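You operate a simulated robot arm through the tools that you are given. There is no shell and no other tool. Be economical: measure what you need, move in short steps, check, and stop when the job is done.

The job below is to be done with a simulated robot arm. You get a single attempt, and the scene is never put back.

JOB
Put the yellow dust plug on the grey layer sheet.

Only the result counts: the job must be done as asked and must still hold three seconds after the hand-in. Knocking over, shifting, dropping, spilling or breaking anything else fails it. Flat cloth is picked up by pressing the open fingertips on it (5 to 10 N) and closing them slowly along it; thin cloth reads only 2 to 8 mm in the jaws.

ROBOT AND FRAMES
A 6-joint arm with a two-finger parallel gripper on a trunk, on a base that drives. Base frame: it is fixed to the floor where the robot stands at the start and does not move with it; the origin is under the middle of the robot, x ahead of it, y to its left, z up. Readings come in mm, rad, newtons and seconds.
With the tool pointing down near the work surface it reaches from about 480 to 880 mm from the robot's upright axis, wherever it stands. Its first joint turns from -2.007 to 2.007 rad. Payload 4.2 kg.
Tool frame: the origin (TCP) lies between the finger pads and is the grasp point; the fingertips stand 23 mm ahead of it; z points along the fingers, y is the line along which they close. Largest opening 94 mm; finger width 38, thickness 10; the body of the gripper, 54 by 96 mm, starts 39 mm behind the TCP.
Orientation is that of the tool frame in the base frame, as [roll, pitch, yaw] about the fixed x, y, z axes, in that order (R = Rz(yaw) Ry(pitch) Rx(roll)). With the fingers straight down and closing along the base's y, the tool's x points along the base's -x, its y along +y and its z along -z.

CONTROLS
- The arm moves only by the tool arm_command. Its argument "motion" is a list of rows, each an object (a shift or turn left out is 0, a gripper value left out holds the last) with "jaw": the gripper command, from -1 (shut) to 1 (fully open), values between in proportion; "xyz": the shift along the tool's x, y, z in units of 20 mm (1.0 is 20 mm), a list of three; "turn": the turn, a rotation vector about the tool's x, y, z in units of 8 degrees (1.0 is 8 degrees), a list of three. In form: [{"jaw": jaw, "xyz": [tx, ty, tz], "turn": [ax, ay, az]}, ...]. A call has 1 to 10 rows; each row shifts and turns the commanded pose from where the row before left it, along the tool's axes as they then stand. A call with a number of a shift or a turn outside -1 to 1 is refused whole. Rows are played at 5 a second. More than 50 mm and 0.15 rad between two rows, or a gripper value outside its range, and nothing of the call is played. A pose out of reach is approached as far as the arm can. The call stops where the force on the tool passes 40 N (or 10 N more than at its start, if that is more) or the arm is blocked; 0.2 s more then pass. The fingers move at their own pace (about 108 mm/s each) and stop on an object; they squeeze with about 38 N. The grip force told is the motor's: it shows also when the fingers shut on nothing. Time passes only in rows, and 0.2 s behind the last, so rows that do not move let the fingers close. It gives the time, the measured TCP pose, the force on the tool (base axes), the opening and the grip force at its end, in the units of the frame above (readings bear some noise).
- Cameras (640 x 400 px; columns grow to the right, rows downward): "scene" is now at [242.6, 207.9, 1324.3]; the picture's right is [0.14, -0.99, 0.00], its down [-0.51, -0.07, -0.86] and it looks along [0.85, 0.12, -0.51] (base axes); focal length 258 px, centre (320, 200). "wrist" rides on the gripper at [86, 16, -74] in the tool frame; the picture's right is [-0.18, 0.98, 0.00], its down [-0.58, -0.11, -0.81] and it looks along [-0.79, -0.15, 0.59] (tool axes); focal length 243 px, centre (320, 200). There is no depth. A picture from a camera that has moved, and an enlarged one, comes with that camera's place and axes in the base frame and with its lens.
- grab_frame(camera): a new picture of that camera. No time passes.
- move_column(by): slides the trunk up (or, below 0, down) by that many mm; the arm and the scene camera ride with it, the base frame stays. It gives what a move gives, with no picture.
- base_move(legs): drives the robot by 1 to 6 legs, each [ahead, turn to the left] in mm and rad, along the robot's own axes; the way and the turn of a leg run together, so that a leg with both is an arc; at most 1500 mm and 3.142 rad a leg. The arm and the cameras ride along, it lands a little off, and it stops where it bumps. It gives what a move gives.
- head_to(pan, tilt): turns the head with the scene camera to pan (to the left, within 1.396 rad either way) and tilt (down, from -0.506 to 1.204), counted from straight ahead of the robot. It gives what a move gives.
- zoom(camera, box): a new picture of the part [left, top, right, bottom] of that camera's present view, enlarged. No time passes.
- close_job(): hands the job in; it is judged then, once.

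Work in short steps. Places have to be worked out from the pictures, the camera data and where the tool is seen: move nearer, look again, correct. Check each grasp and each placing, and mend what went wrong. You have 120 turns and 78 pictures in all, those below and enlarged ones among them. Open the gripper and draw the arm clear of the work before you hand the job in, unless the task says otherwise; then end with one line.

The tools are called after "Call:" by a JSON object that holds its "fn" and its "kwargs". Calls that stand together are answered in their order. arm_command: Moves the arm, as the interface text tells. Its arguments: {"type":"object","properties":{"motion":{"type":"array","items":{"type":"object","properties":{"jaw":{"type":"number"},"xyz":{"type":"array","items":{"type":"number"}},"turn":{"type":"array","items":{"type":"number"}}}}}},"required":["motion"]} The other tools are called the same way: move_column (by) slides the trunk up or down; base_move (legs) drives the base; head_to (pan, tilt) turns the head that bears the scene camera; grab_frame (camera) takes a picture; zoom (camera, box) takes an enlarged picture of a part of a camera's view; close_job () hands the job in.

At the start:

```text
clock: 0.0
position: [487.7, 124.2, 1180.9]
ee_rot: [-3.14, -0.001, 3.141]
force: [-0.2, 0.2, 0.8]
finger_gap: 94.0
gripper_force: 0.1
trunk travel left (down, up): [-675.0, 315.0]
robot x, y, heading: [-1.4, 0.4, 0.001]
head pan, tilt: [0.145, 0.539]
```

scene: 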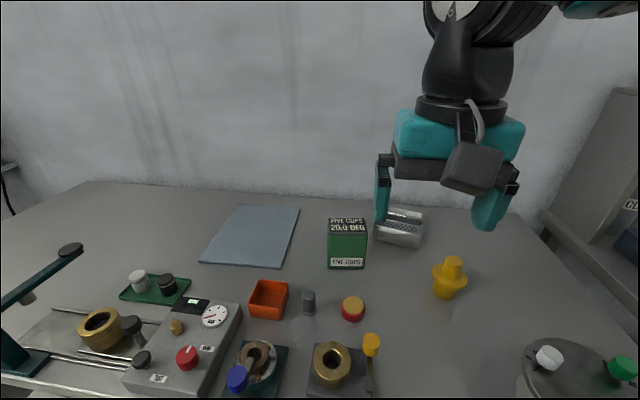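
wrist: 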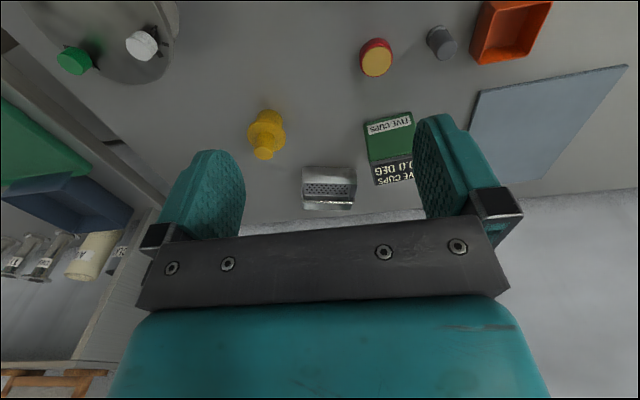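

I'll take a close look at the yellow candidates and the sheet before moving.

Call:
{"fn": "zoom", "kwargs": {"camera": "scene", "box": [320, 200, 520, 400]}}

Call:
{"fn": "zoom", "kwargs": {"camera": "scene", "box": [100, 180, 340, 400]}}

```text
2.00 times, centred on (420, 300) of scene
camera zoom: at [242.6, 207.9, 1324.3], right [0.14, -0.99, 0.0], down [-0.51, -0.07, -0.86], along [0.85, 0.12, -0.51], focal length 516 px, centre (120, 0)
```

zoom: 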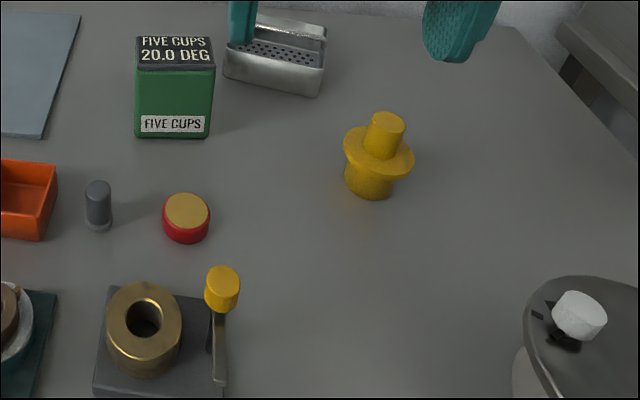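

```text
1.82 times, centred on (220, 290) of scene
camera zoom: at [242.6, 207.9, 1324.3], right [0.14, -0.99, 0.0], down [-0.51, -0.07, -0.86], along [0.85, 0.12, -0.51], focal length 469 px, centre (502, 36)
```

zoom: 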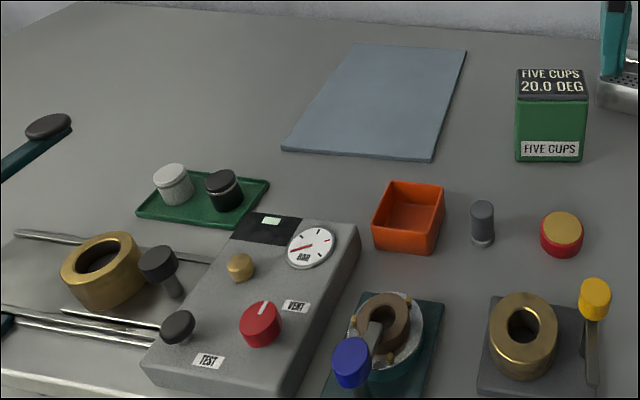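

The plug is the flanged yellow object, at roughly (665, -10), with its knob up to z≈940. The sheet spans about x 675–950, y 370–580. I'll move above the plug.

Call:
{"fn": "arm_command", "kwargs": {"motion": [{"jaw": 1, "xyz": [-0.983, -0.744, 0.728]}, {"xyz": [-0.983, -0.744, 0.728]}, {"xyz": [-0.983, -0.744, 0.728]}, {"xyz": [-0.983, -0.744, 0.728]}, {"xyz": [-0.983, -0.744, 0.728]}, {"xyz": [-0.983, -0.744, 0.728]}, {"xyz": [-0.983, -0.744, 0.728]}, {"xyz": [-0.983, -0.744, 0.728]}, {"xyz": [-0.983, -0.744, 0.728]}, {}]}}

Call:
{"fn": "grab_frame", "kwargs": {"camera": "wrist"}}

Call:
{"fn": "grab_frame", "kwargs": {"camera": "scene"}}

```text
clock: 2.2
position: [664.5, -10.5, 1049.3]
ee_rot: [3.141, 0.0, 3.141]
force: [-0.3, 0.4, -0.7]
finger_gap: 93.9
gripper_force: 0.0
trunk travel left (down, up): [-675.0, 315.0]
robot x, y, heading: [1.7, 0.4, -0.0]
head pan, tilt: [0.145, 0.539]
```

```text
73 pictures are left
camera wrist: at [577.1, 6.1, 1123.3], right [0.18, 0.98, 0.0], down [0.58, -0.11, 0.81], along [0.79, -0.15, -0.59], focal length 243 px, centre (320, 200)
```

wrist: 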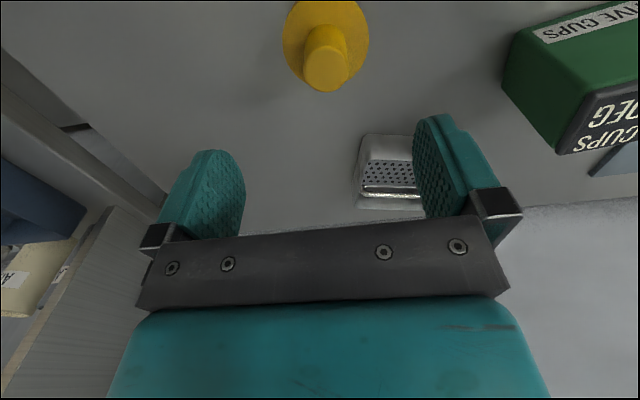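

```text
72 pictures are left
camera scene: at [242.5, 207.9, 1324.3], right [0.14, -0.99, 0.0], down [-0.51, -0.07, -0.86], along [0.85, 0.12, -0.51], focal length 258 px, centre (320, 200)
```

scene: 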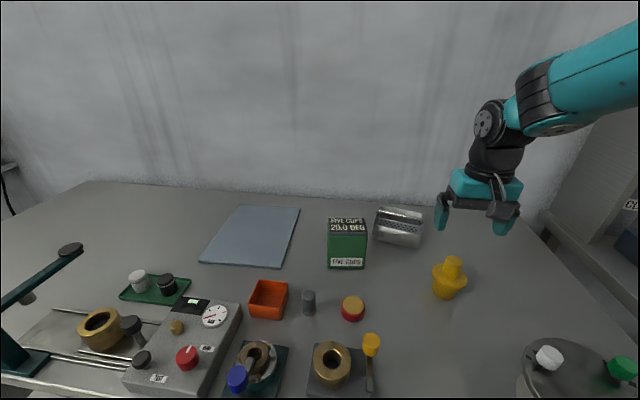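

Triangulating the knob top from both views gives about (658, -4, 955), with the flange near z 908. I'll centre on that and go down to just above the knob.

Call:
{"fn": "arm_command", "kwargs": {"motion": [{"xyz": [0.33, 0.3, 0.8]}, {"xyz": [0, 0, 0.8]}, {"xyz": [0, 0, 0.8]}, {}]}}

Call:
{"fn": "grab_frame", "kwargs": {"camera": "wrist"}}

Call:
{"fn": "zoom", "kwargs": {"camera": "scene", "box": [380, 180, 540, 320]}}

```text
clock: 3.2
position: [657.7, -5.4, 1000.7]
ee_rot: [3.141, 0.001, 3.14]
force: [-0.8, -0.2, -0.5]
finger_gap: 93.7
gripper_force: 0.1
trunk travel left (down, up): [-675.0, 315.0]
robot x, y, heading: [-0.6, -3.0, 0.006]
head pan, tilt: [0.145, 0.539]
```

```text
71 pictures are left
camera wrist: at [571.2, 11.6, 1075.5], right [0.18, 0.98, 0.0], down [0.58, -0.11, 0.81], along [0.79, -0.15, -0.59], focal length 243 px, centre (320, 200)
```

wrist: 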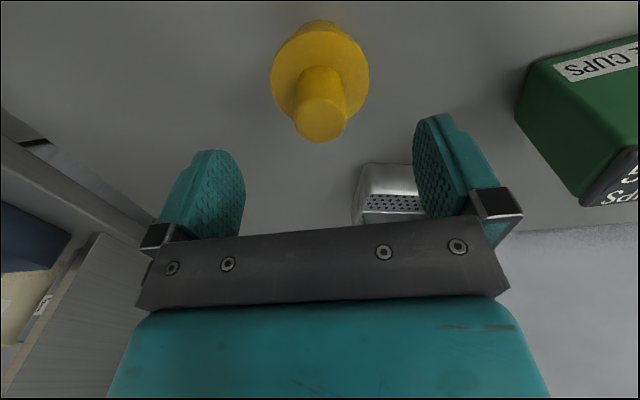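

```text
2.86 times, centred on (460, 250) of scene
camera zoom: at [242.6, 207.9, 1324.3], right [0.14, -0.99, 0.0], down [-0.51, -0.07, -0.86], along [0.85, 0.12, -0.51], focal length 736 px, centre (-80, 57)
```

zoom: 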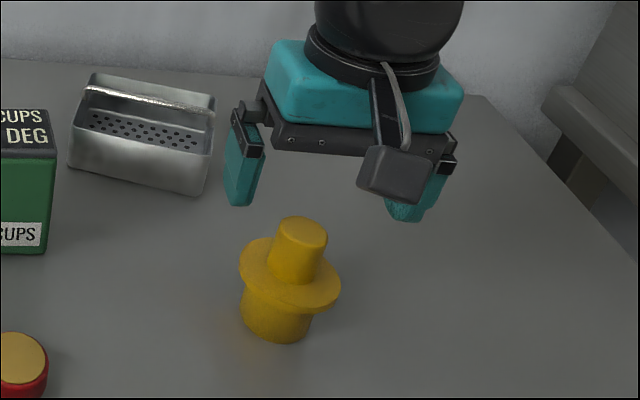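

Refined: the knob axis is at about (655, -3.5), with its top near 957 and the flange near 905. I'll descend to TCP z≈938.

Call:
{"fn": "arm_command", "kwargs": {"motion": [{"xyz": [0.13, 0.1, 0.6]}, {"xyz": [0, 0, 0.8]}, {"xyz": [0, 0, 0.8]}, {"xyz": [0, 0, 0.6]}, {"xyz": [0, 0, 0.34]}, {}]}}

Call:
{"fn": "grab_frame", "kwargs": {"camera": "wrist"}}

Call:
{"fn": "zoom", "kwargs": {"camera": "scene", "box": [380, 180, 540, 320]}}

```text
clock: 4.6
position: [655.6, -3.6, 938.2]
ee_rot: [3.141, 0.0, 3.141]
force: [0.0, 0.1, 0.7]
finger_gap: 93.9
gripper_force: 0.0
trunk travel left (down, up): [-675.0, 315.0]
robot x, y, heading: [1.8, -1.4, 0.001]
head pan, tilt: [0.145, 0.539]
```

```text
69 pictures are left
camera wrist: at [568.8, 13.2, 1012.8], right [0.18, 0.98, 0.0], down [0.58, -0.11, 0.81], along [0.79, -0.15, -0.59], focal length 243 px, centre (320, 200)
```

wrist: 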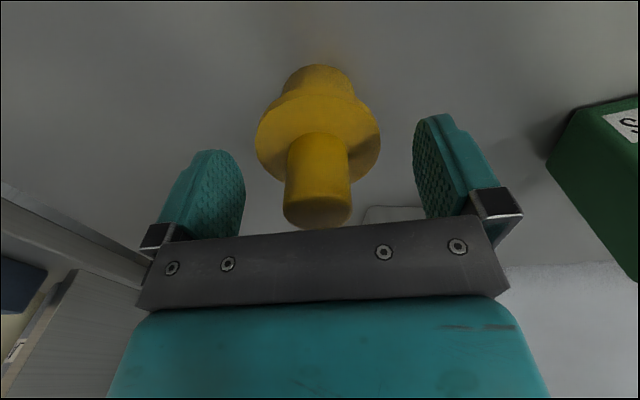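

```text
2.86 times, centred on (460, 250) of scene
camera zoom: at [242.6, 207.9, 1324.3], right [0.14, -0.99, 0.0], down [-0.51, -0.07, -0.86], along [0.85, 0.12, -0.51], focal length 736 px, centre (-80, 57)
```

zoom: 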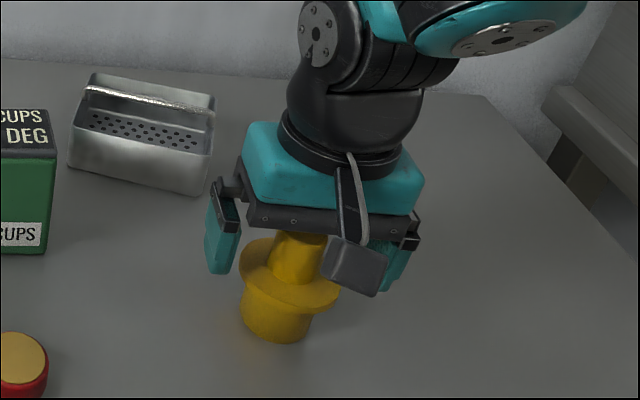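

The knob is centred between the pads in the wrist view and the force is clear, so I'll close.

Call:
{"fn": "arm_command", "kwargs": {"motion": [{"jaw": 0}, {"jaw": -0.3}, {"jaw": -1}, {}, {}, {}]}}

Call:
{"fn": "grab_frame", "kwargs": {"camera": "wrist"}}

```text
clock: 6.0
position: [656.3, -3.9, 939.1]
ee_rot: [-3.141, 0.0, 3.142]
force: [0.4, 0.1, 3.9]
finger_gap: 30.7
gripper_force: 38.7
trunk travel left (down, up): [-675.0, 315.0]
robot x, y, heading: [1.3, -3.4, -0.0]
head pan, tilt: [0.145, 0.539]
```

```text
67 pictures are left
camera wrist: at [568.8, 13.3, 1013.2], right [0.18, 0.98, 0.0], down [0.58, -0.11, 0.81], along [0.79, -0.15, -0.59], focal length 243 px, centre (320, 200)
```

wrist: 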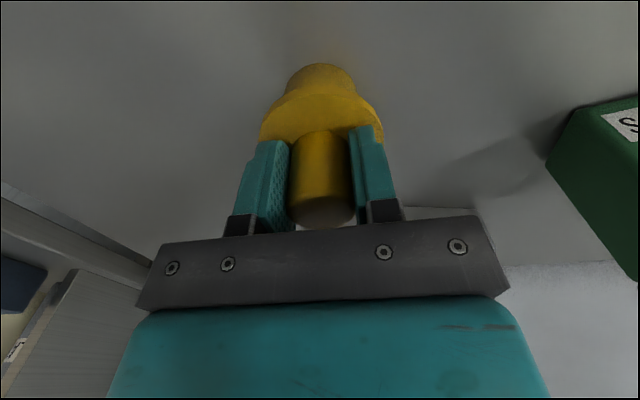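

The grip holds on a 31 mm knob. Lifting straight up.

Call:
{"fn": "arm_command", "kwargs": {"motion": [{"xyz": [0, 0, -0.4]}, {"xyz": [0, 0, -0.8]}, {"xyz": [0, 0, -1]}, {"xyz": [0, 0, -1]}, {"xyz": [0, 0, -1]}, {"xyz": [0, 0, -1]}, {"xyz": [0, 0, -1]}, {"xyz": [0, 0, -1]}, {"xyz": [0, 0, -1]}, {}]}}

Call:
{"fn": "grab_frame", "kwargs": {"camera": "scene"}}

```text
clock: 8.2
position: [656.3, -2.1, 1102.3]
ee_rot: [-3.141, 0.0, -3.141]
force: [0.8, 0.3, -0.3]
finger_gap: 30.6
gripper_force: 38.4
trunk travel left (down, up): [-675.0, 315.0]
robot x, y, heading: [0.1, 0.9, -0.006]
head pan, tilt: [0.145, 0.539]
```

```text
66 pictures are left
camera scene: at [242.7, 207.9, 1324.3], right [0.14, -0.99, 0.0], down [-0.51, -0.07, -0.86], along [0.85, 0.12, -0.51], focal length 258 px, centre (320, 200)
```

scene: 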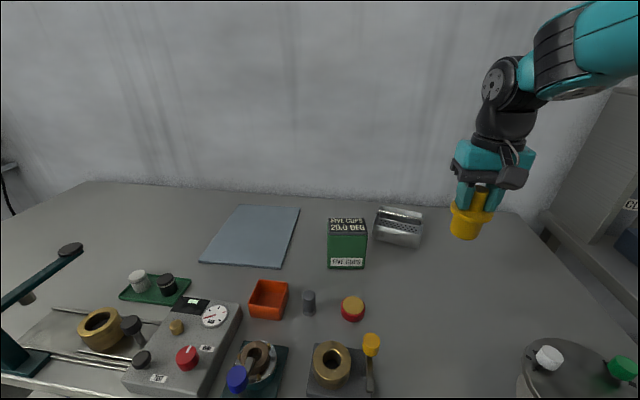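

The plug is up, with its bottom near 1020, and it clears the green box (top about 965). Now I'll carry it toward (730, 430).

Call:
{"fn": "arm_command", "kwargs": {"motion": [{"xyz": [-0.17, 0.98, 0]}, {"xyz": [-0.17, 0.98, 0]}, {"xyz": [-0.17, 0.98, 0]}, {"xyz": [-0.17, 0.98, 0]}, {"xyz": [-0.17, 0.98, 0]}, {"xyz": [-0.17, 0.98, 0]}, {"xyz": [-0.17, 0.98, 0]}, {"xyz": [-0.17, 0.98, 0]}, {"xyz": [-0.17, 0.98, 0]}, {"xyz": [-0.17, 0.98, 0]}]}}

Call:
{"fn": "arm_command", "kwargs": {"motion": [{"xyz": [-0.17, 0.98, 0]}, {"xyz": [-0.17, 0.98, 0]}, {"xyz": [-0.17, 0.98, 0]}, {"xyz": [-0.17, 0.98, 0]}, {"xyz": [-0.17, 0.98, 0]}, {"xyz": [-0.17, 0.98, 0]}, {"xyz": [-0.17, 0.98, 0]}, {"xyz": [-0.17, 0.98, 0]}, {"xyz": [-0.17, 0.98, 0]}, {"xyz": [-0.17, 0.98, 0]}]}}

Call:
{"fn": "arm_command", "kwargs": {"motion": [{"xyz": [-0.17, 0.98, 0]}, {"xyz": [-0.17, 0.98, 0]}, {}]}}

Call:
{"fn": "grab_frame", "kwargs": {"camera": "scene"}}

Call:
{"fn": "grab_frame", "kwargs": {"camera": "wrist"}}

```text
clock: 10.4
position: [689.6, 191.2, 1102.4]
ee_rot: [3.141, 0.0, -3.141]
force: [-0.3, -0.5, 0.4]
finger_gap: 30.8
gripper_force: 38.4
trunk travel left (down, up): [-675.0, 315.0]
robot x, y, heading: [4.6, -0.7, 0.0]
head pan, tilt: [0.145, 0.539]
```

```text
clock: 12.6
position: [686.4, 343.8, 1092.5]
ee_rot: [3.141, 0.001, -3.141]
force: [-0.1, -0.2, -0.2]
finger_gap: 30.7
gripper_force: 37.9
out of reach, approached as far as the arm can: row 7, 8, 9, 10
trunk travel left (down, up): [-675.0, 315.0]
robot x, y, heading: [-0.1, -0.2, -0.004]
head pan, tilt: [0.145, 0.539]
```

```text
clock: 13.4
position: [676.7, 351.7, 1087.5]
ee_rot: [3.141, 0.0, -3.141]
force: [0.4, 0.4, -0.5]
finger_gap: 30.6
gripper_force: 37.9
out of reach, approached as far as the arm can: row 1, 2
trunk travel left (down, up): [-675.0, 315.0]
robot x, y, heading: [0.9, -1.9, 0.001]
head pan, tilt: [0.145, 0.539]
```

```text
65 pictures are left
camera scene: at [242.6, 208.0, 1324.3], right [0.14, -0.99, 0.0], down [-0.51, -0.07, -0.86], along [0.85, 0.12, -0.51], focal length 258 px, centre (320, 200)
```

scene: 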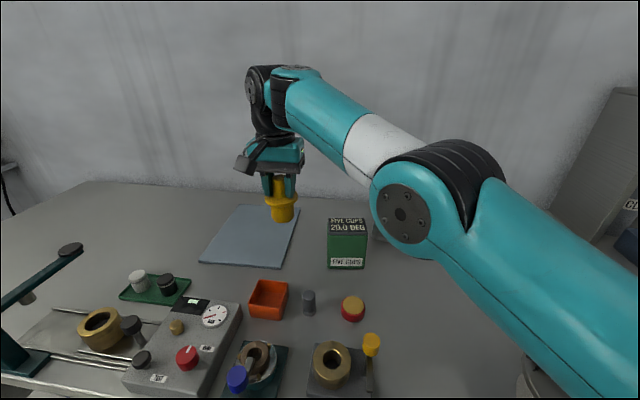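

```text
64 pictures are left
camera wrist: at [590.0, 368.2, 1162.7], right [0.18, 0.98, 0.0], down [0.58, -0.11, 0.81], along [0.79, -0.15, -0.59], focal length 243 px, centre (320, 200)
```

wrist: 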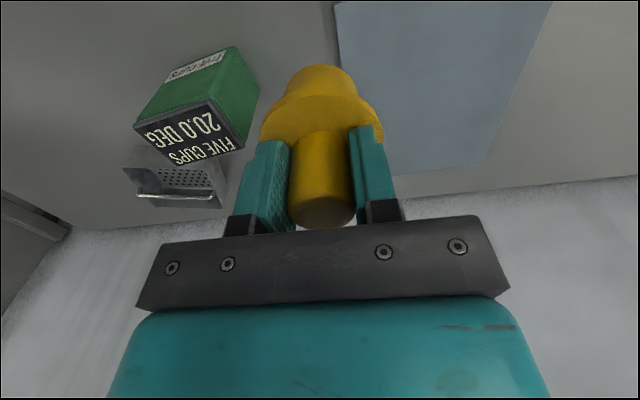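

The reach limit at this height stopped it short at (677, 352). Raising the trunk puts the shoulder higher relative to the tool and gives more reach, so I'll do that.

Call:
{"fn": "move_column", "kwargs": {"by": 180}}

```text
clock: 15.4
position: [676.6, 351.4, 1268.6]
ee_rot: [3.141, 0.0, -3.141]
force: [-0.5, -0.1, -0.6]
finger_gap: 30.8
gripper_force: 38.1
trunk travel left (down, up): [-855.0, 135.0]
robot x, y, heading: [-1.3, -1.3, 0.0]
head pan, tilt: [0.145, 0.539]
```

Now I'll come back down to z≈1090 at the same spot.

Call:
{"fn": "arm_command", "kwargs": {"motion": [{"xyz": [0, 0, 1]}, {"xyz": [0, 0, 1]}, {"xyz": [0, 0, 1]}, {"xyz": [0, 0, 1]}, {"xyz": [0, 0, 1]}, {"xyz": [0, 0, 1]}, {"xyz": [0, 0, 1]}, {"xyz": [0, 0, 1]}, {"xyz": [0, 0, 1]}, {}]}}

```text
clock: 17.6
position: [677.0, 350.8, 1088.2]
ee_rot: [3.141, 0.001, 3.139]
force: [-0.3, -0.2, 0.0]
finger_gap: 30.7
gripper_force: 38.2
trunk travel left (down, up): [-855.0, 135.0]
robot x, y, heading: [-2.9, -0.8, -0.001]
head pan, tilt: [0.145, 0.539]
```

Position tracks, so next I'll shift +55 in x and +80 in y.

Call:
{"fn": "arm_command", "kwargs": {"motion": [{"xyz": [-0.55, 0.8, 0]}, {"xyz": [-0.55, 0.8, 0]}, {"xyz": [-0.55, 0.8, 0]}, {"xyz": [-0.55, 0.8, 0]}, {"xyz": [-0.55, 0.8, 0]}, {}]}}

Call:
{"fn": "grab_frame", "kwargs": {"camera": "scene"}}

Call:
{"fn": "grab_frame", "kwargs": {"camera": "wrist"}}

```text
clock: 19.0
position: [690.0, 378.1, 1088.9]
ee_rot: [-3.141, 0.001, -3.141]
force: [-0.3, -0.2, -2.3]
finger_gap: 30.8
gripper_force: 38.7
out of reach, approached as far as the arm can: row 2, 3, 4, 5
trunk travel left (down, up): [-855.0, 135.0]
robot x, y, heading: [-2.1, 1.1, 0.001]
head pan, tilt: [0.145, 0.539]
```

```text
63 pictures are left
camera scene: at [242.7, 208.0, 1504.3], right [0.14, -0.99, 0.0], down [-0.51, -0.07, -0.86], along [0.85, 0.12, -0.51], focal length 258 px, centre (320, 200)
```

scene: 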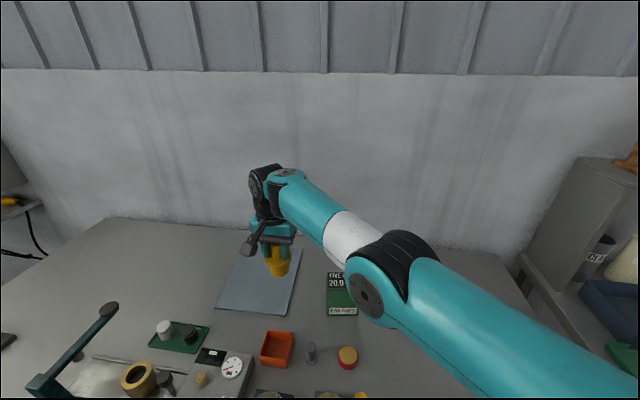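

```text
62 pictures are left
camera wrist: at [603.5, 395.0, 1163.3], right [0.18, 0.98, 0.0], down [0.58, -0.11, 0.81], along [0.79, -0.15, -0.59], focal length 243 px, centre (320, 200)
```

wrist: 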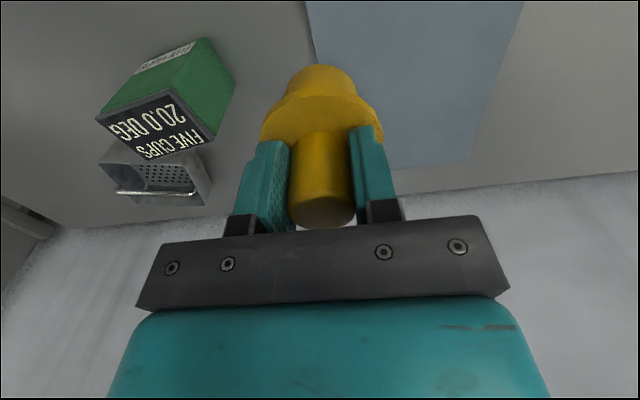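

Still limited, at radius ≈787. I'm over the sheet's near-right corner, so I'll lower to z≈990 (plug bottom about 910) and try outward again there.

Call:
{"fn": "arm_command", "kwargs": {"motion": [{"xyz": [0, 0, 1]}, {"xyz": [0, 0, 1]}, {"xyz": [0, 0, 1]}, {"xyz": [0, 0, 1]}, {"xyz": [0, 0, 1]}, {}]}}

Call:
{"fn": "arm_command", "kwargs": {"motion": [{"xyz": [-0.4, 0.6, 0]}, {"xyz": [-0.4, 0.6, 0]}, {}]}}

```text
clock: 20.4
position: [684.0, 375.1, 989.8]
ee_rot: [-3.139, -0.001, -3.14]
force: [0.1, 0.4, -0.8]
finger_gap: 30.7
gripper_force: 37.8
out of reach, approached as far as the arm can: row 4
trunk travel left (down, up): [-855.0, 135.0]
robot x, y, heading: [-0.9, -1.5, -0.003]
head pan, tilt: [0.145, 0.539]
```

```text
clock: 21.2
position: [683.5, 376.2, 992.6]
ee_rot: [-3.141, 0.0, -3.141]
force: [0.0, 0.4, -1.0]
finger_gap: 30.5
gripper_force: 38.1
out of reach, approached as far as the arm can: row 1, 2
trunk travel left (down, up): [-855.0, 135.0]
robot x, y, heading: [-1.7, -2.1, -0.004]
head pan, tilt: [0.145, 0.539]
```

Lower is no better, so the base has to move. I'll raise back to travel height and look down in front of the robot before driving.

Call:
{"fn": "arm_command", "kwargs": {"motion": [{"xyz": [0.3, -0.3, -0.5]}, {"xyz": [0, 0, -1]}, {"xyz": [0, 0, -1]}, {"xyz": [0, 0, -1]}, {"xyz": [0, 0, -1]}, {"xyz": [0, 0, -1]}, {}]}}

Call:
{"fn": "head_to", "kwargs": {"pan": 0.145, "tilt": 1.2}}

Call:
{"fn": "grab_frame", "kwargs": {"camera": "scene"}}

```text
clock: 22.8
position: [684.9, 377.0, 1102.3]
ee_rot: [-3.142, 0.001, 3.141]
force: [0.3, -1.0, -0.9]
finger_gap: 30.5
gripper_force: 38.6
out of reach, approached as far as the arm can: row 1, 3
trunk travel left (down, up): [-855.0, 135.0]
robot x, y, heading: [-3.1, 1.8, -0.0]
head pan, tilt: [0.145, 0.539]
```

```text
clock: 23.8
position: [685.7, 376.7, 1102.0]
ee_rot: [3.141, -0.001, 3.14]
force: [1.2, 0.2, -0.6]
finger_gap: 30.5
gripper_force: 38.5
trunk travel left (down, up): [-855.0, 135.0]
robot x, y, heading: [1.9, -0.5, 0.001]
head pan, tilt: [0.145, 1.201]
```

```text
61 pictures are left
camera scene: at [208.9, 203.1, 1454.2], right [0.14, -0.99, 0.0], down [-0.92, -0.13, -0.36], along [0.36, 0.05, -0.93], focal length 258 px, centre (320, 200)
```

scene: 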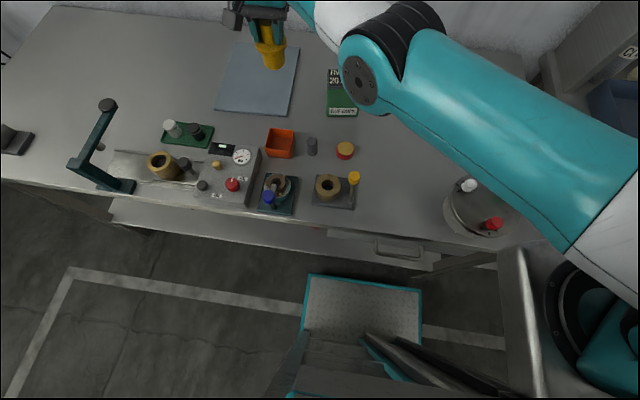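

The arm is fully stretched: its shoulder sits on the robot's right side. I need to drive closer, so I'll look to the right and ahead to check clearance to the bench.

Call:
{"fn": "head_to", "kwargs": {"pan": -0.5, "tilt": 1.2}}

Call:
{"fn": "grab_frame", "kwargs": {"camera": "scene"}}

Call:
{"fn": "head_to", "kwargs": {"pan": 0.8, "tilt": 1.1}}

Call:
{"fn": "grab_frame", "kwargs": {"camera": "scene"}}

```text
clock: 24.9
position: [684.5, 376.4, 1103.0]
ee_rot: [-3.141, -0.001, -3.141]
force: [0.7, 0.6, -0.8]
finger_gap: 30.4
gripper_force: 37.5
trunk travel left (down, up): [-855.0, 135.0]
robot x, y, heading: [1.8, -0.5, 0.001]
head pan, tilt: [-0.499, 1.201]
```

```text
60 pictures are left
camera scene: at [202.6, 168.3, 1454.2], right [-0.48, -0.88, 0.0], down [-0.82, 0.45, -0.36], along [0.32, -0.17, -0.93], focal length 258 px, centre (320, 200)
```

scene: 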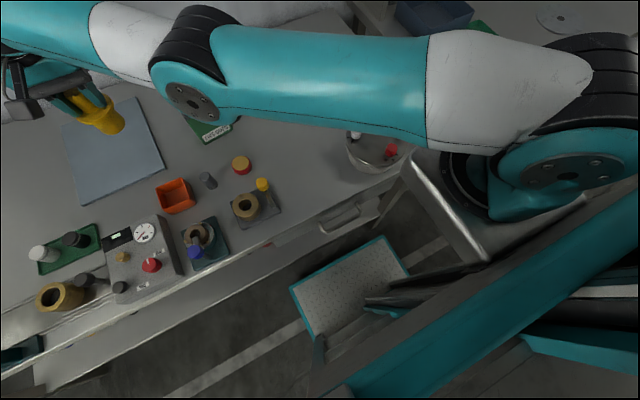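

```text
clock: 26.3
position: [683.1, 377.1, 1103.1]
ee_rot: [-3.14, 0.0, 3.141]
force: [-0.3, -0.3, -0.6]
finger_gap: 30.8
gripper_force: 37.2
trunk travel left (down, up): [-855.0, 135.0]
robot x, y, heading: [-2.8, -0.2, 0.0]
head pan, tilt: [0.799, 1.1]
```

```text
59 pictures are left
camera scene: at [197.6, 240.3, 1460.2], right [0.72, -0.7, 0.0], down [-0.62, -0.64, -0.45], along [0.32, 0.33, -0.89], focal length 258 px, centre (320, 200)
```

scene: 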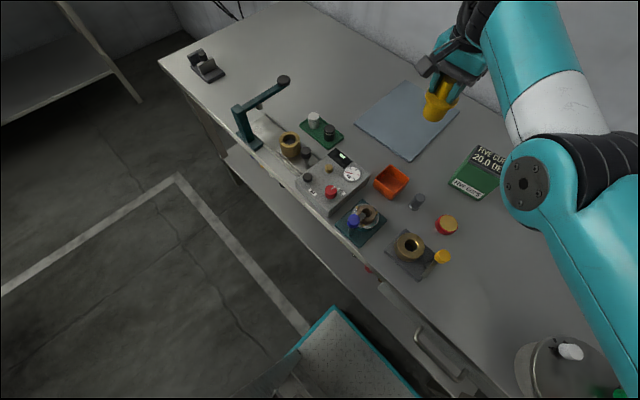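

Geometry now makes sense: the shoulder sits about 200 mm ahead of the robot's axis, so reach to the side is short. I'll swing the arm back to straight ahead, slightly higher, and then turn the robot left so it faces the sheet.

Call:
{"fn": "arm_command", "kwargs": {"motion": [{"xyz": [0.3, -0.5, -0.8]}, {"xyz": [0, -0.98, -0.8]}, {"xyz": [0, -0.98, -0.4]}, {"xyz": [0, -0.98, 0]}, {"xyz": [0, -0.98, 0]}, {"xyz": [0, -0.98, 0]}, {"xyz": [0, -0.98, 0]}, {"xyz": [0, -0.98, 0]}, {"xyz": [0, -0.98, 0]}, {"xyz": [0, -0.98, 0]}]}}

Call:
{"fn": "arm_command", "kwargs": {"motion": [{"xyz": [0, -0.98, 0]}, {"xyz": [0, -0.98, 0]}, {"xyz": [0, -0.98, 0]}, {"xyz": [0, -0.98, 0]}, {"xyz": [0, -0.98, 0]}, {"xyz": [0, -0.98, 0]}, {"xyz": [0, -0.98, 0]}, {"xyz": [0, -0.98, 0]}, {"xyz": [0, -0.98, 0]}, {}]}}

```text
clock: 28.5
position: [730.0, 228.4, 1148.5]
ee_rot: [3.14, 0.001, -3.142]
force: [-0.7, -0.6, -0.4]
finger_gap: 30.5
gripper_force: 38.1
out of reach, approached as far as the arm can: row 5, 6, 7, 8, 9, 10
trunk travel left (down, up): [-855.0, 135.0]
robot x, y, heading: [2.3, -1.3, -0.002]
head pan, tilt: [0.799, 1.1]
```

```text
clock: 30.7
position: [798.9, 84.8, 1155.7]
ee_rot: [3.141, -0.002, -3.141]
force: [0.0, -0.2, -0.8]
finger_gap: 30.9
gripper_force: 37.9
out of reach, approached as far as the arm can: row 1, 2, 3, 4, 5, 6, 7, 8, 9
trunk travel left (down, up): [-855.0, 135.0]
robot x, y, heading: [-0.8, 3.9, 0.0]
head pan, tilt: [0.799, 1.1]
```

The command had wound past the reach limit, so I'll pull inward to settle it and read where the tool is.

Call:
{"fn": "arm_command", "kwargs": {"motion": [{"xyz": [0.9, 0, 0]}, {"xyz": [0.9, 0, 0]}, {"xyz": [0.9, 0, 0]}, {}]}}

```text
clock: 31.7
position: [796.0, 92.4, 1157.4]
ee_rot: [-3.141, 0.001, -3.14]
force: [0.6, -0.1, -0.9]
finger_gap: 30.5
gripper_force: 38.0
out of reach, approached as far as the arm can: row 1, 2, 3
trunk travel left (down, up): [-855.0, 135.0]
robot x, y, heading: [-4.2, 0.7, -0.001]
head pan, tilt: [0.799, 1.1]
```

Call:
{"fn": "arm_command", "kwargs": {"motion": [{"xyz": [0.9, 0, 0]}, {"xyz": [0.9, 0, 0]}, {"xyz": [0.9, 0, 0]}, {"xyz": [0.9, 0, 0]}, {}, {}]}}

Call:
{"fn": "head_to", "kwargs": {"pan": 0.0, "tilt": 0.8}}

Call:
{"fn": "grab_frame", "kwargs": {"camera": "scene"}}

```text
clock: 33.1
position: [789.8, 104.4, 1160.0]
ee_rot: [3.141, 0.0, 3.141]
force: [-0.5, -1.3, -1.7]
finger_gap: 30.4
gripper_force: 38.1
out of reach, approached as far as the arm can: row 1, 2, 3, 4
trunk travel left (down, up): [-855.0, 135.0]
robot x, y, heading: [-0.7, -1.9, -0.001]
head pan, tilt: [0.799, 1.1]
```

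```text
clock: 34.3
position: [789.5, 104.3, 1161.2]
ee_rot: [-3.141, 0.001, 3.142]
force: [-0.7, 0.1, -2.1]
finger_gap: 30.8
gripper_force: 37.5
trunk travel left (down, up): [-855.0, 135.0]
robot x, y, heading: [-0.0, -1.8, -0.001]
head pan, tilt: [0.0, 0.799]
```

```text
58 pictures are left
camera scene: at [234.2, 195.1, 1481.9], right [0.0, -1.0, 0.0], down [-0.72, 0.0, -0.7], along [0.7, 0.0, -0.72], focal length 258 px, centre (320, 200)
```

scene: 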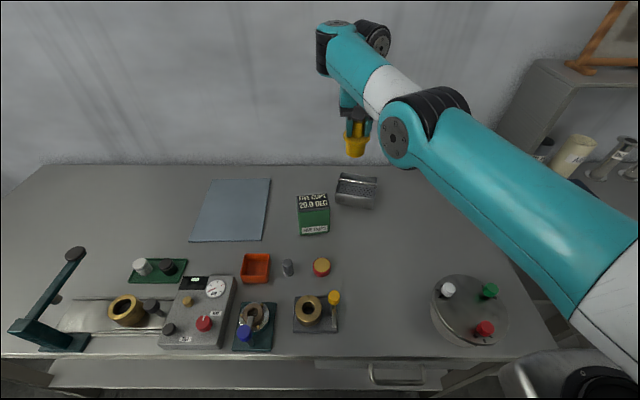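

The arm is stuck at full stretch, so I'll use the base instead. The tool is at r≈797, bearing 0.13 rad, high and clear. Turning the robot left 0.42 rad should carry the plug over the sheet, at about (680, 417).

Call:
{"fn": "base_move", "kwargs": {"legs": [[0, 0.1]]}}

```text
clock: 35.2
position: [776.7, 183.1, 1161.4]
ee_rot: [3.141, 0.0, -3.04]
force: [0.1, 0.3, -1.2]
finger_gap: 30.8
gripper_force: 38.2
trunk travel left (down, up): [-855.0, 135.0]
robot x, y, heading: [-1.7, 1.8, 0.103]
head pan, tilt: [0.0, 0.799]
```

The first small turn went cleanly and the arm rides along rigidly. Now the rest.

Call:
{"fn": "base_move", "kwargs": {"legs": [[0, 0.32]]}}

Call:
{"fn": "grab_frame", "kwargs": {"camera": "scene"}}

```text
clock: 36.6
position: [679.0, 418.9, 1160.6]
ee_rot: [3.141, -0.001, -2.719]
force: [0.4, 0.6, -0.4]
finger_gap: 30.7
gripper_force: 37.8
trunk travel left (down, up): [-855.0, 135.0]
robot x, y, heading: [3.2, -1.0, 0.422]
head pan, tilt: [0.0, 0.799]
```

```text
57 pictures are left
camera scene: at [133.5, 273.4, 1481.9], right [0.41, -0.91, 0.0], down [-0.65, -0.29, -0.7], along [0.64, 0.29, -0.72], focal length 258 px, centre (320, 200)
```

scene: 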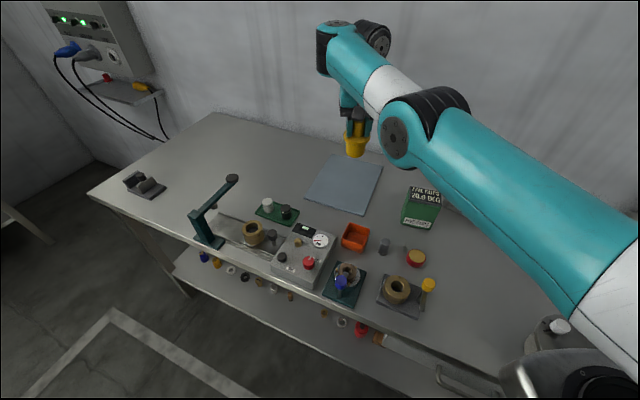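

No bump. The sheet still triangulates to near-right corner (682, 372) and centre about (808, 470). I'll lower 60 mm and see how the arm tracks.

Call:
{"fn": "arm_command", "kwargs": {"motion": [{"xyz": [0, 0, 0.6]}, {"xyz": [0, 0, 0.8]}, {"xyz": [0, 0, 0.8]}, {"xyz": [0, 0, 0.8]}, {}]}}

```text
clock: 37.8
position: [681.4, 419.8, 1100.1]
ee_rot: [-3.141, -0.003, -2.72]
force: [-0.1, 0.3, -0.6]
finger_gap: 30.6
gripper_force: 38.5
trunk travel left (down, up): [-855.0, 135.0]
robot x, y, heading: [0.9, -0.5, 0.422]
head pan, tilt: [0.0, 0.799]
```

It tracks properly. Now I'll go outward toward (738, 438) in small steps.

Call:
{"fn": "arm_command", "kwargs": {"motion": [{"xyz": [-0.6, -0.06, 0]}, {"xyz": [-0.6, -0.06, 0]}, {"xyz": [-0.6, -0.06, 0]}, {"xyz": [-0.6, -0.06, 0]}, {"xyz": [-0.5, -0.06, 0]}, {}]}}

```text
clock: 39.2
position: [734.5, 436.7, 1099.8]
ee_rot: [3.141, -0.002, -2.718]
force: [0.4, -0.2, -0.1]
finger_gap: 30.6
gripper_force: 37.5
trunk travel left (down, up): [-855.0, 135.0]
robot x, y, heading: [-0.0, -1.8, 0.419]
head pan, tilt: [0.0, 0.799]
```

In place at (735, 437), at least 55 mm inside the sheet edges. I'll lower with the trunk, keeping the arm's posture.

Call:
{"fn": "move_column", "kwargs": {"by": -135}}

Call:
{"fn": "grab_frame", "kwargs": {"camera": "scene"}}

Call:
{"fn": "grab_frame", "kwargs": {"camera": "wrist"}}

```text
clock: 40.9
position: [734.2, 436.6, 965.1]
ee_rot: [-3.142, -0.001, -2.72]
force: [-0.1, 0.1, -0.4]
finger_gap: 30.4
gripper_force: 38.0
trunk travel left (down, up): [-720.0, 270.0]
robot x, y, heading: [2.0, 2.0, 0.426]
head pan, tilt: [0.0, 0.799]
```

```text
56 pictures are left
camera scene: at [133.4, 273.5, 1346.9], right [0.41, -0.91, 0.0], down [-0.65, -0.29, -0.7], along [0.64, 0.29, -0.72], focal length 258 px, centre (320, 200)
```

scene: 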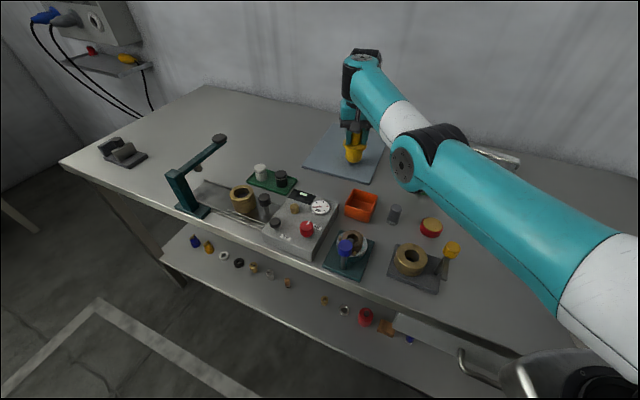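

```text
55 pictures are left
camera wrist: at [648.0, 416.0, 1039.6], right [-0.24, 0.97, 0.0], down [0.58, 0.14, 0.81], along [0.78, 0.19, -0.59], focal length 243 px, centre (320, 200)
```

wrist: 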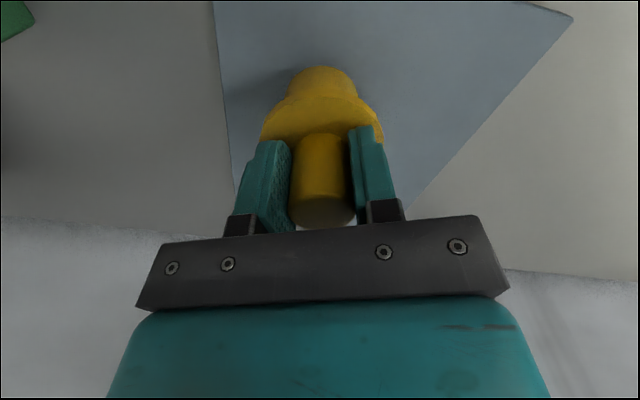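

The plug is over the sheet, about 20–25 mm above it. I'll lower gently to contact.

Call:
{"fn": "arm_command", "kwargs": {"motion": [{"xyz": [0, 0, 0.4]}, {"xyz": [0, 0, 0.4]}, {}]}}

Call:
{"fn": "arm_command", "kwargs": {"motion": [{"xyz": [0, 0, 0.1]}, {}, {"xyz": [0, 0, 0.1]}, {}]}}

```text
clock: 41.6
position: [733.6, 436.1, 950.0]
ee_rot: [-3.132, -0.003, -2.72]
force: [0.4, 0.2, -0.6]
finger_gap: 30.2
gripper_force: 37.8
trunk travel left (down, up): [-720.0, 270.0]
robot x, y, heading: [0.3, -2.8, 0.42]
head pan, tilt: [0.0, 0.799]
```

```text
clock: 42.6
position: [733.9, 437.2, 949.1]
ee_rot: [-3.131, -0.001, -2.718]
force: [-2.0, -1.7, 14.4]
finger_gap: 30.6
gripper_force: 38.2
trunk travel left (down, up): [-720.0, 270.0]
robot x, y, heading: [0.4, -3.5, 0.426]
head pan, tilt: [0.0, 0.799]
```

Contact shows at z≈949, so I'll look at it before releasing.

Call:
{"fn": "zoom", "kwargs": {"camera": "scene", "box": [290, 90, 430, 190]}}

Call:
{"fn": "grab_frame", "kwargs": {"camera": "wrist"}}

```text
4.00 times, centred on (360, 140) of scene
camera zoom: at [132.7, 273.0, 1347.3], right [0.41, -0.91, 0.0], down [-0.65, -0.29, -0.7], along [0.64, 0.29, -0.72], focal length 1031 px, centre (160, 440)
```

zoom: 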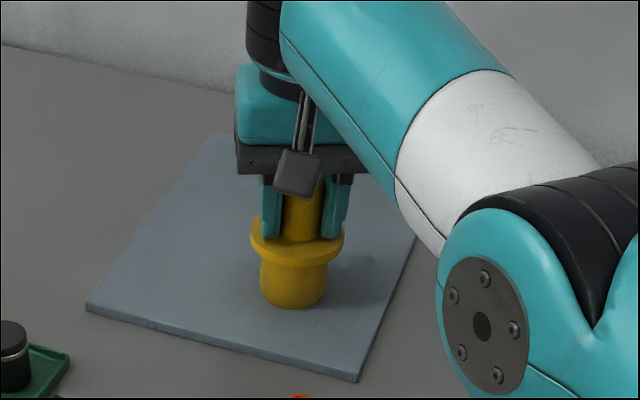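

```text
53 pictures are left
camera wrist: at [647.8, 417.5, 1023.3], right [-0.24, 0.97, -0.01], down [0.57, 0.15, 0.81], along [0.79, 0.18, -0.59], focal length 243 px, centre (320, 200)
```

wrist: 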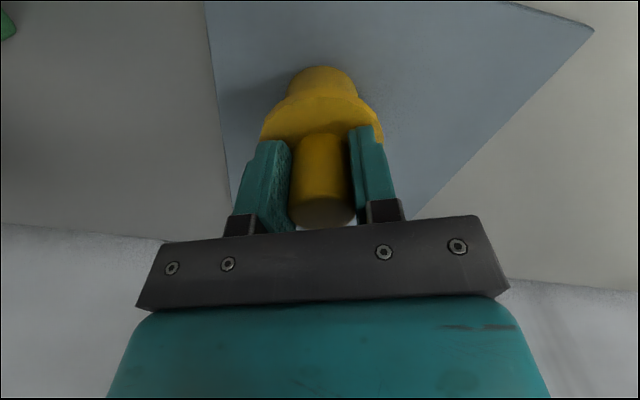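

The sheet is a plate about 8–10 mm thick and the plug rests on it, upright. I'll ease the pressure off and open the jaws slowly.

Call:
{"fn": "arm_command", "kwargs": {"motion": [{"xyz": [0, 0, -0.13]}, {}, {"jaw": -0.25}, {"jaw": -0.1}, {"jaw": 0.2}, {"jaw": 0.6}, {"jaw": 1}, {}, {}]}}

Call:
{"fn": "grab_frame", "kwargs": {"camera": "wrist"}}

```text
clock: 44.6
position: [734.2, 438.3, 947.8]
ee_rot: [-3.131, -0.003, -2.719]
force: [-0.7, -0.2, 0.6]
finger_gap: 94.1
gripper_force: 0.1
trunk travel left (down, up): [-720.0, 270.0]
robot x, y, heading: [1.0, 0.8, 0.425]
head pan, tilt: [0.0, 0.799]
```

```text
52 pictures are left
camera wrist: at [648.0, 417.3, 1023.2], right [-0.24, 0.97, -0.01], down [0.57, 0.15, 0.81], along [0.78, 0.18, -0.59], focal length 243 px, centre (320, 200)
```

wrist: 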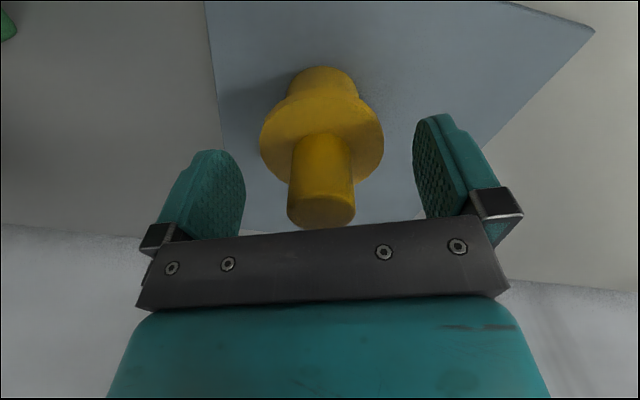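

Released, and the plug stands upright. I'll withdraw straight up with the trunk.

Call:
{"fn": "move_column", "kwargs": {"by": 200}}

Call:
{"fn": "grab_frame", "kwargs": {"camera": "scene"}}

Call:
{"fn": "grab_frame", "kwargs": {"camera": "wrist"}}

```text
clock: 46.8
position: [734.3, 437.1, 1149.3]
ee_rot: [-3.13, -0.003, -2.719]
force: [-0.5, -0.2, -0.4]
finger_gap: 94.1
gripper_force: 0.0
trunk travel left (down, up): [-920.0, 70.0]
robot x, y, heading: [-0.4, 0.1, 0.428]
head pan, tilt: [0.0, 0.799]
```

```text
51 pictures are left
camera scene: at [133.4, 273.4, 1546.9], right [0.41, -0.91, 0.0], down [-0.65, -0.29, -0.7], along [0.64, 0.29, -0.72], focal length 258 px, centre (320, 200)
```

scene: 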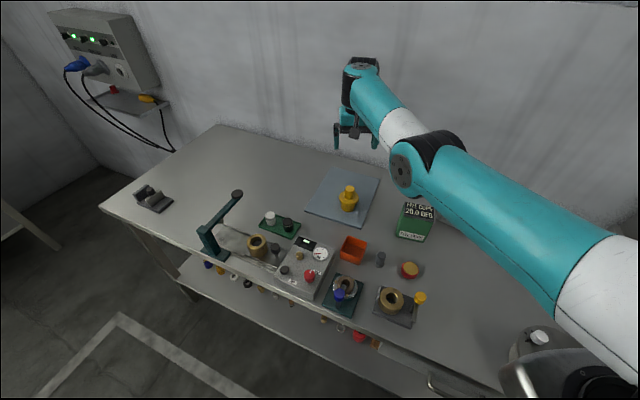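

```text
50 pictures are left
camera wrist: at [648.0, 417.3, 1223.1], right [-0.24, 0.97, -0.01], down [0.57, 0.15, 0.81], along [0.78, 0.18, -0.59], focal length 243 px, centre (320, 200)
```

wrist: 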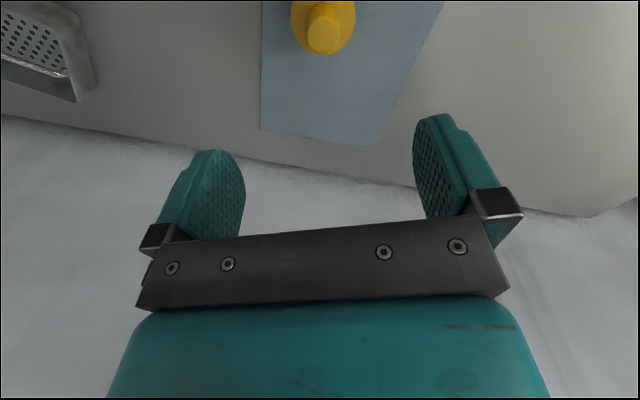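

The plug stands on the sheet, well inside its edges. The gripper is open and clear, and nothing else looks disturbed, so I'm handing in.

Call:
{"fn": "close_job", "kwargs": {}}

```text
The job is handed in.
```

The yellow dust plug is standing upright on the grey layer sheet, with the gripper open and drawn clear, and the job is handed in.
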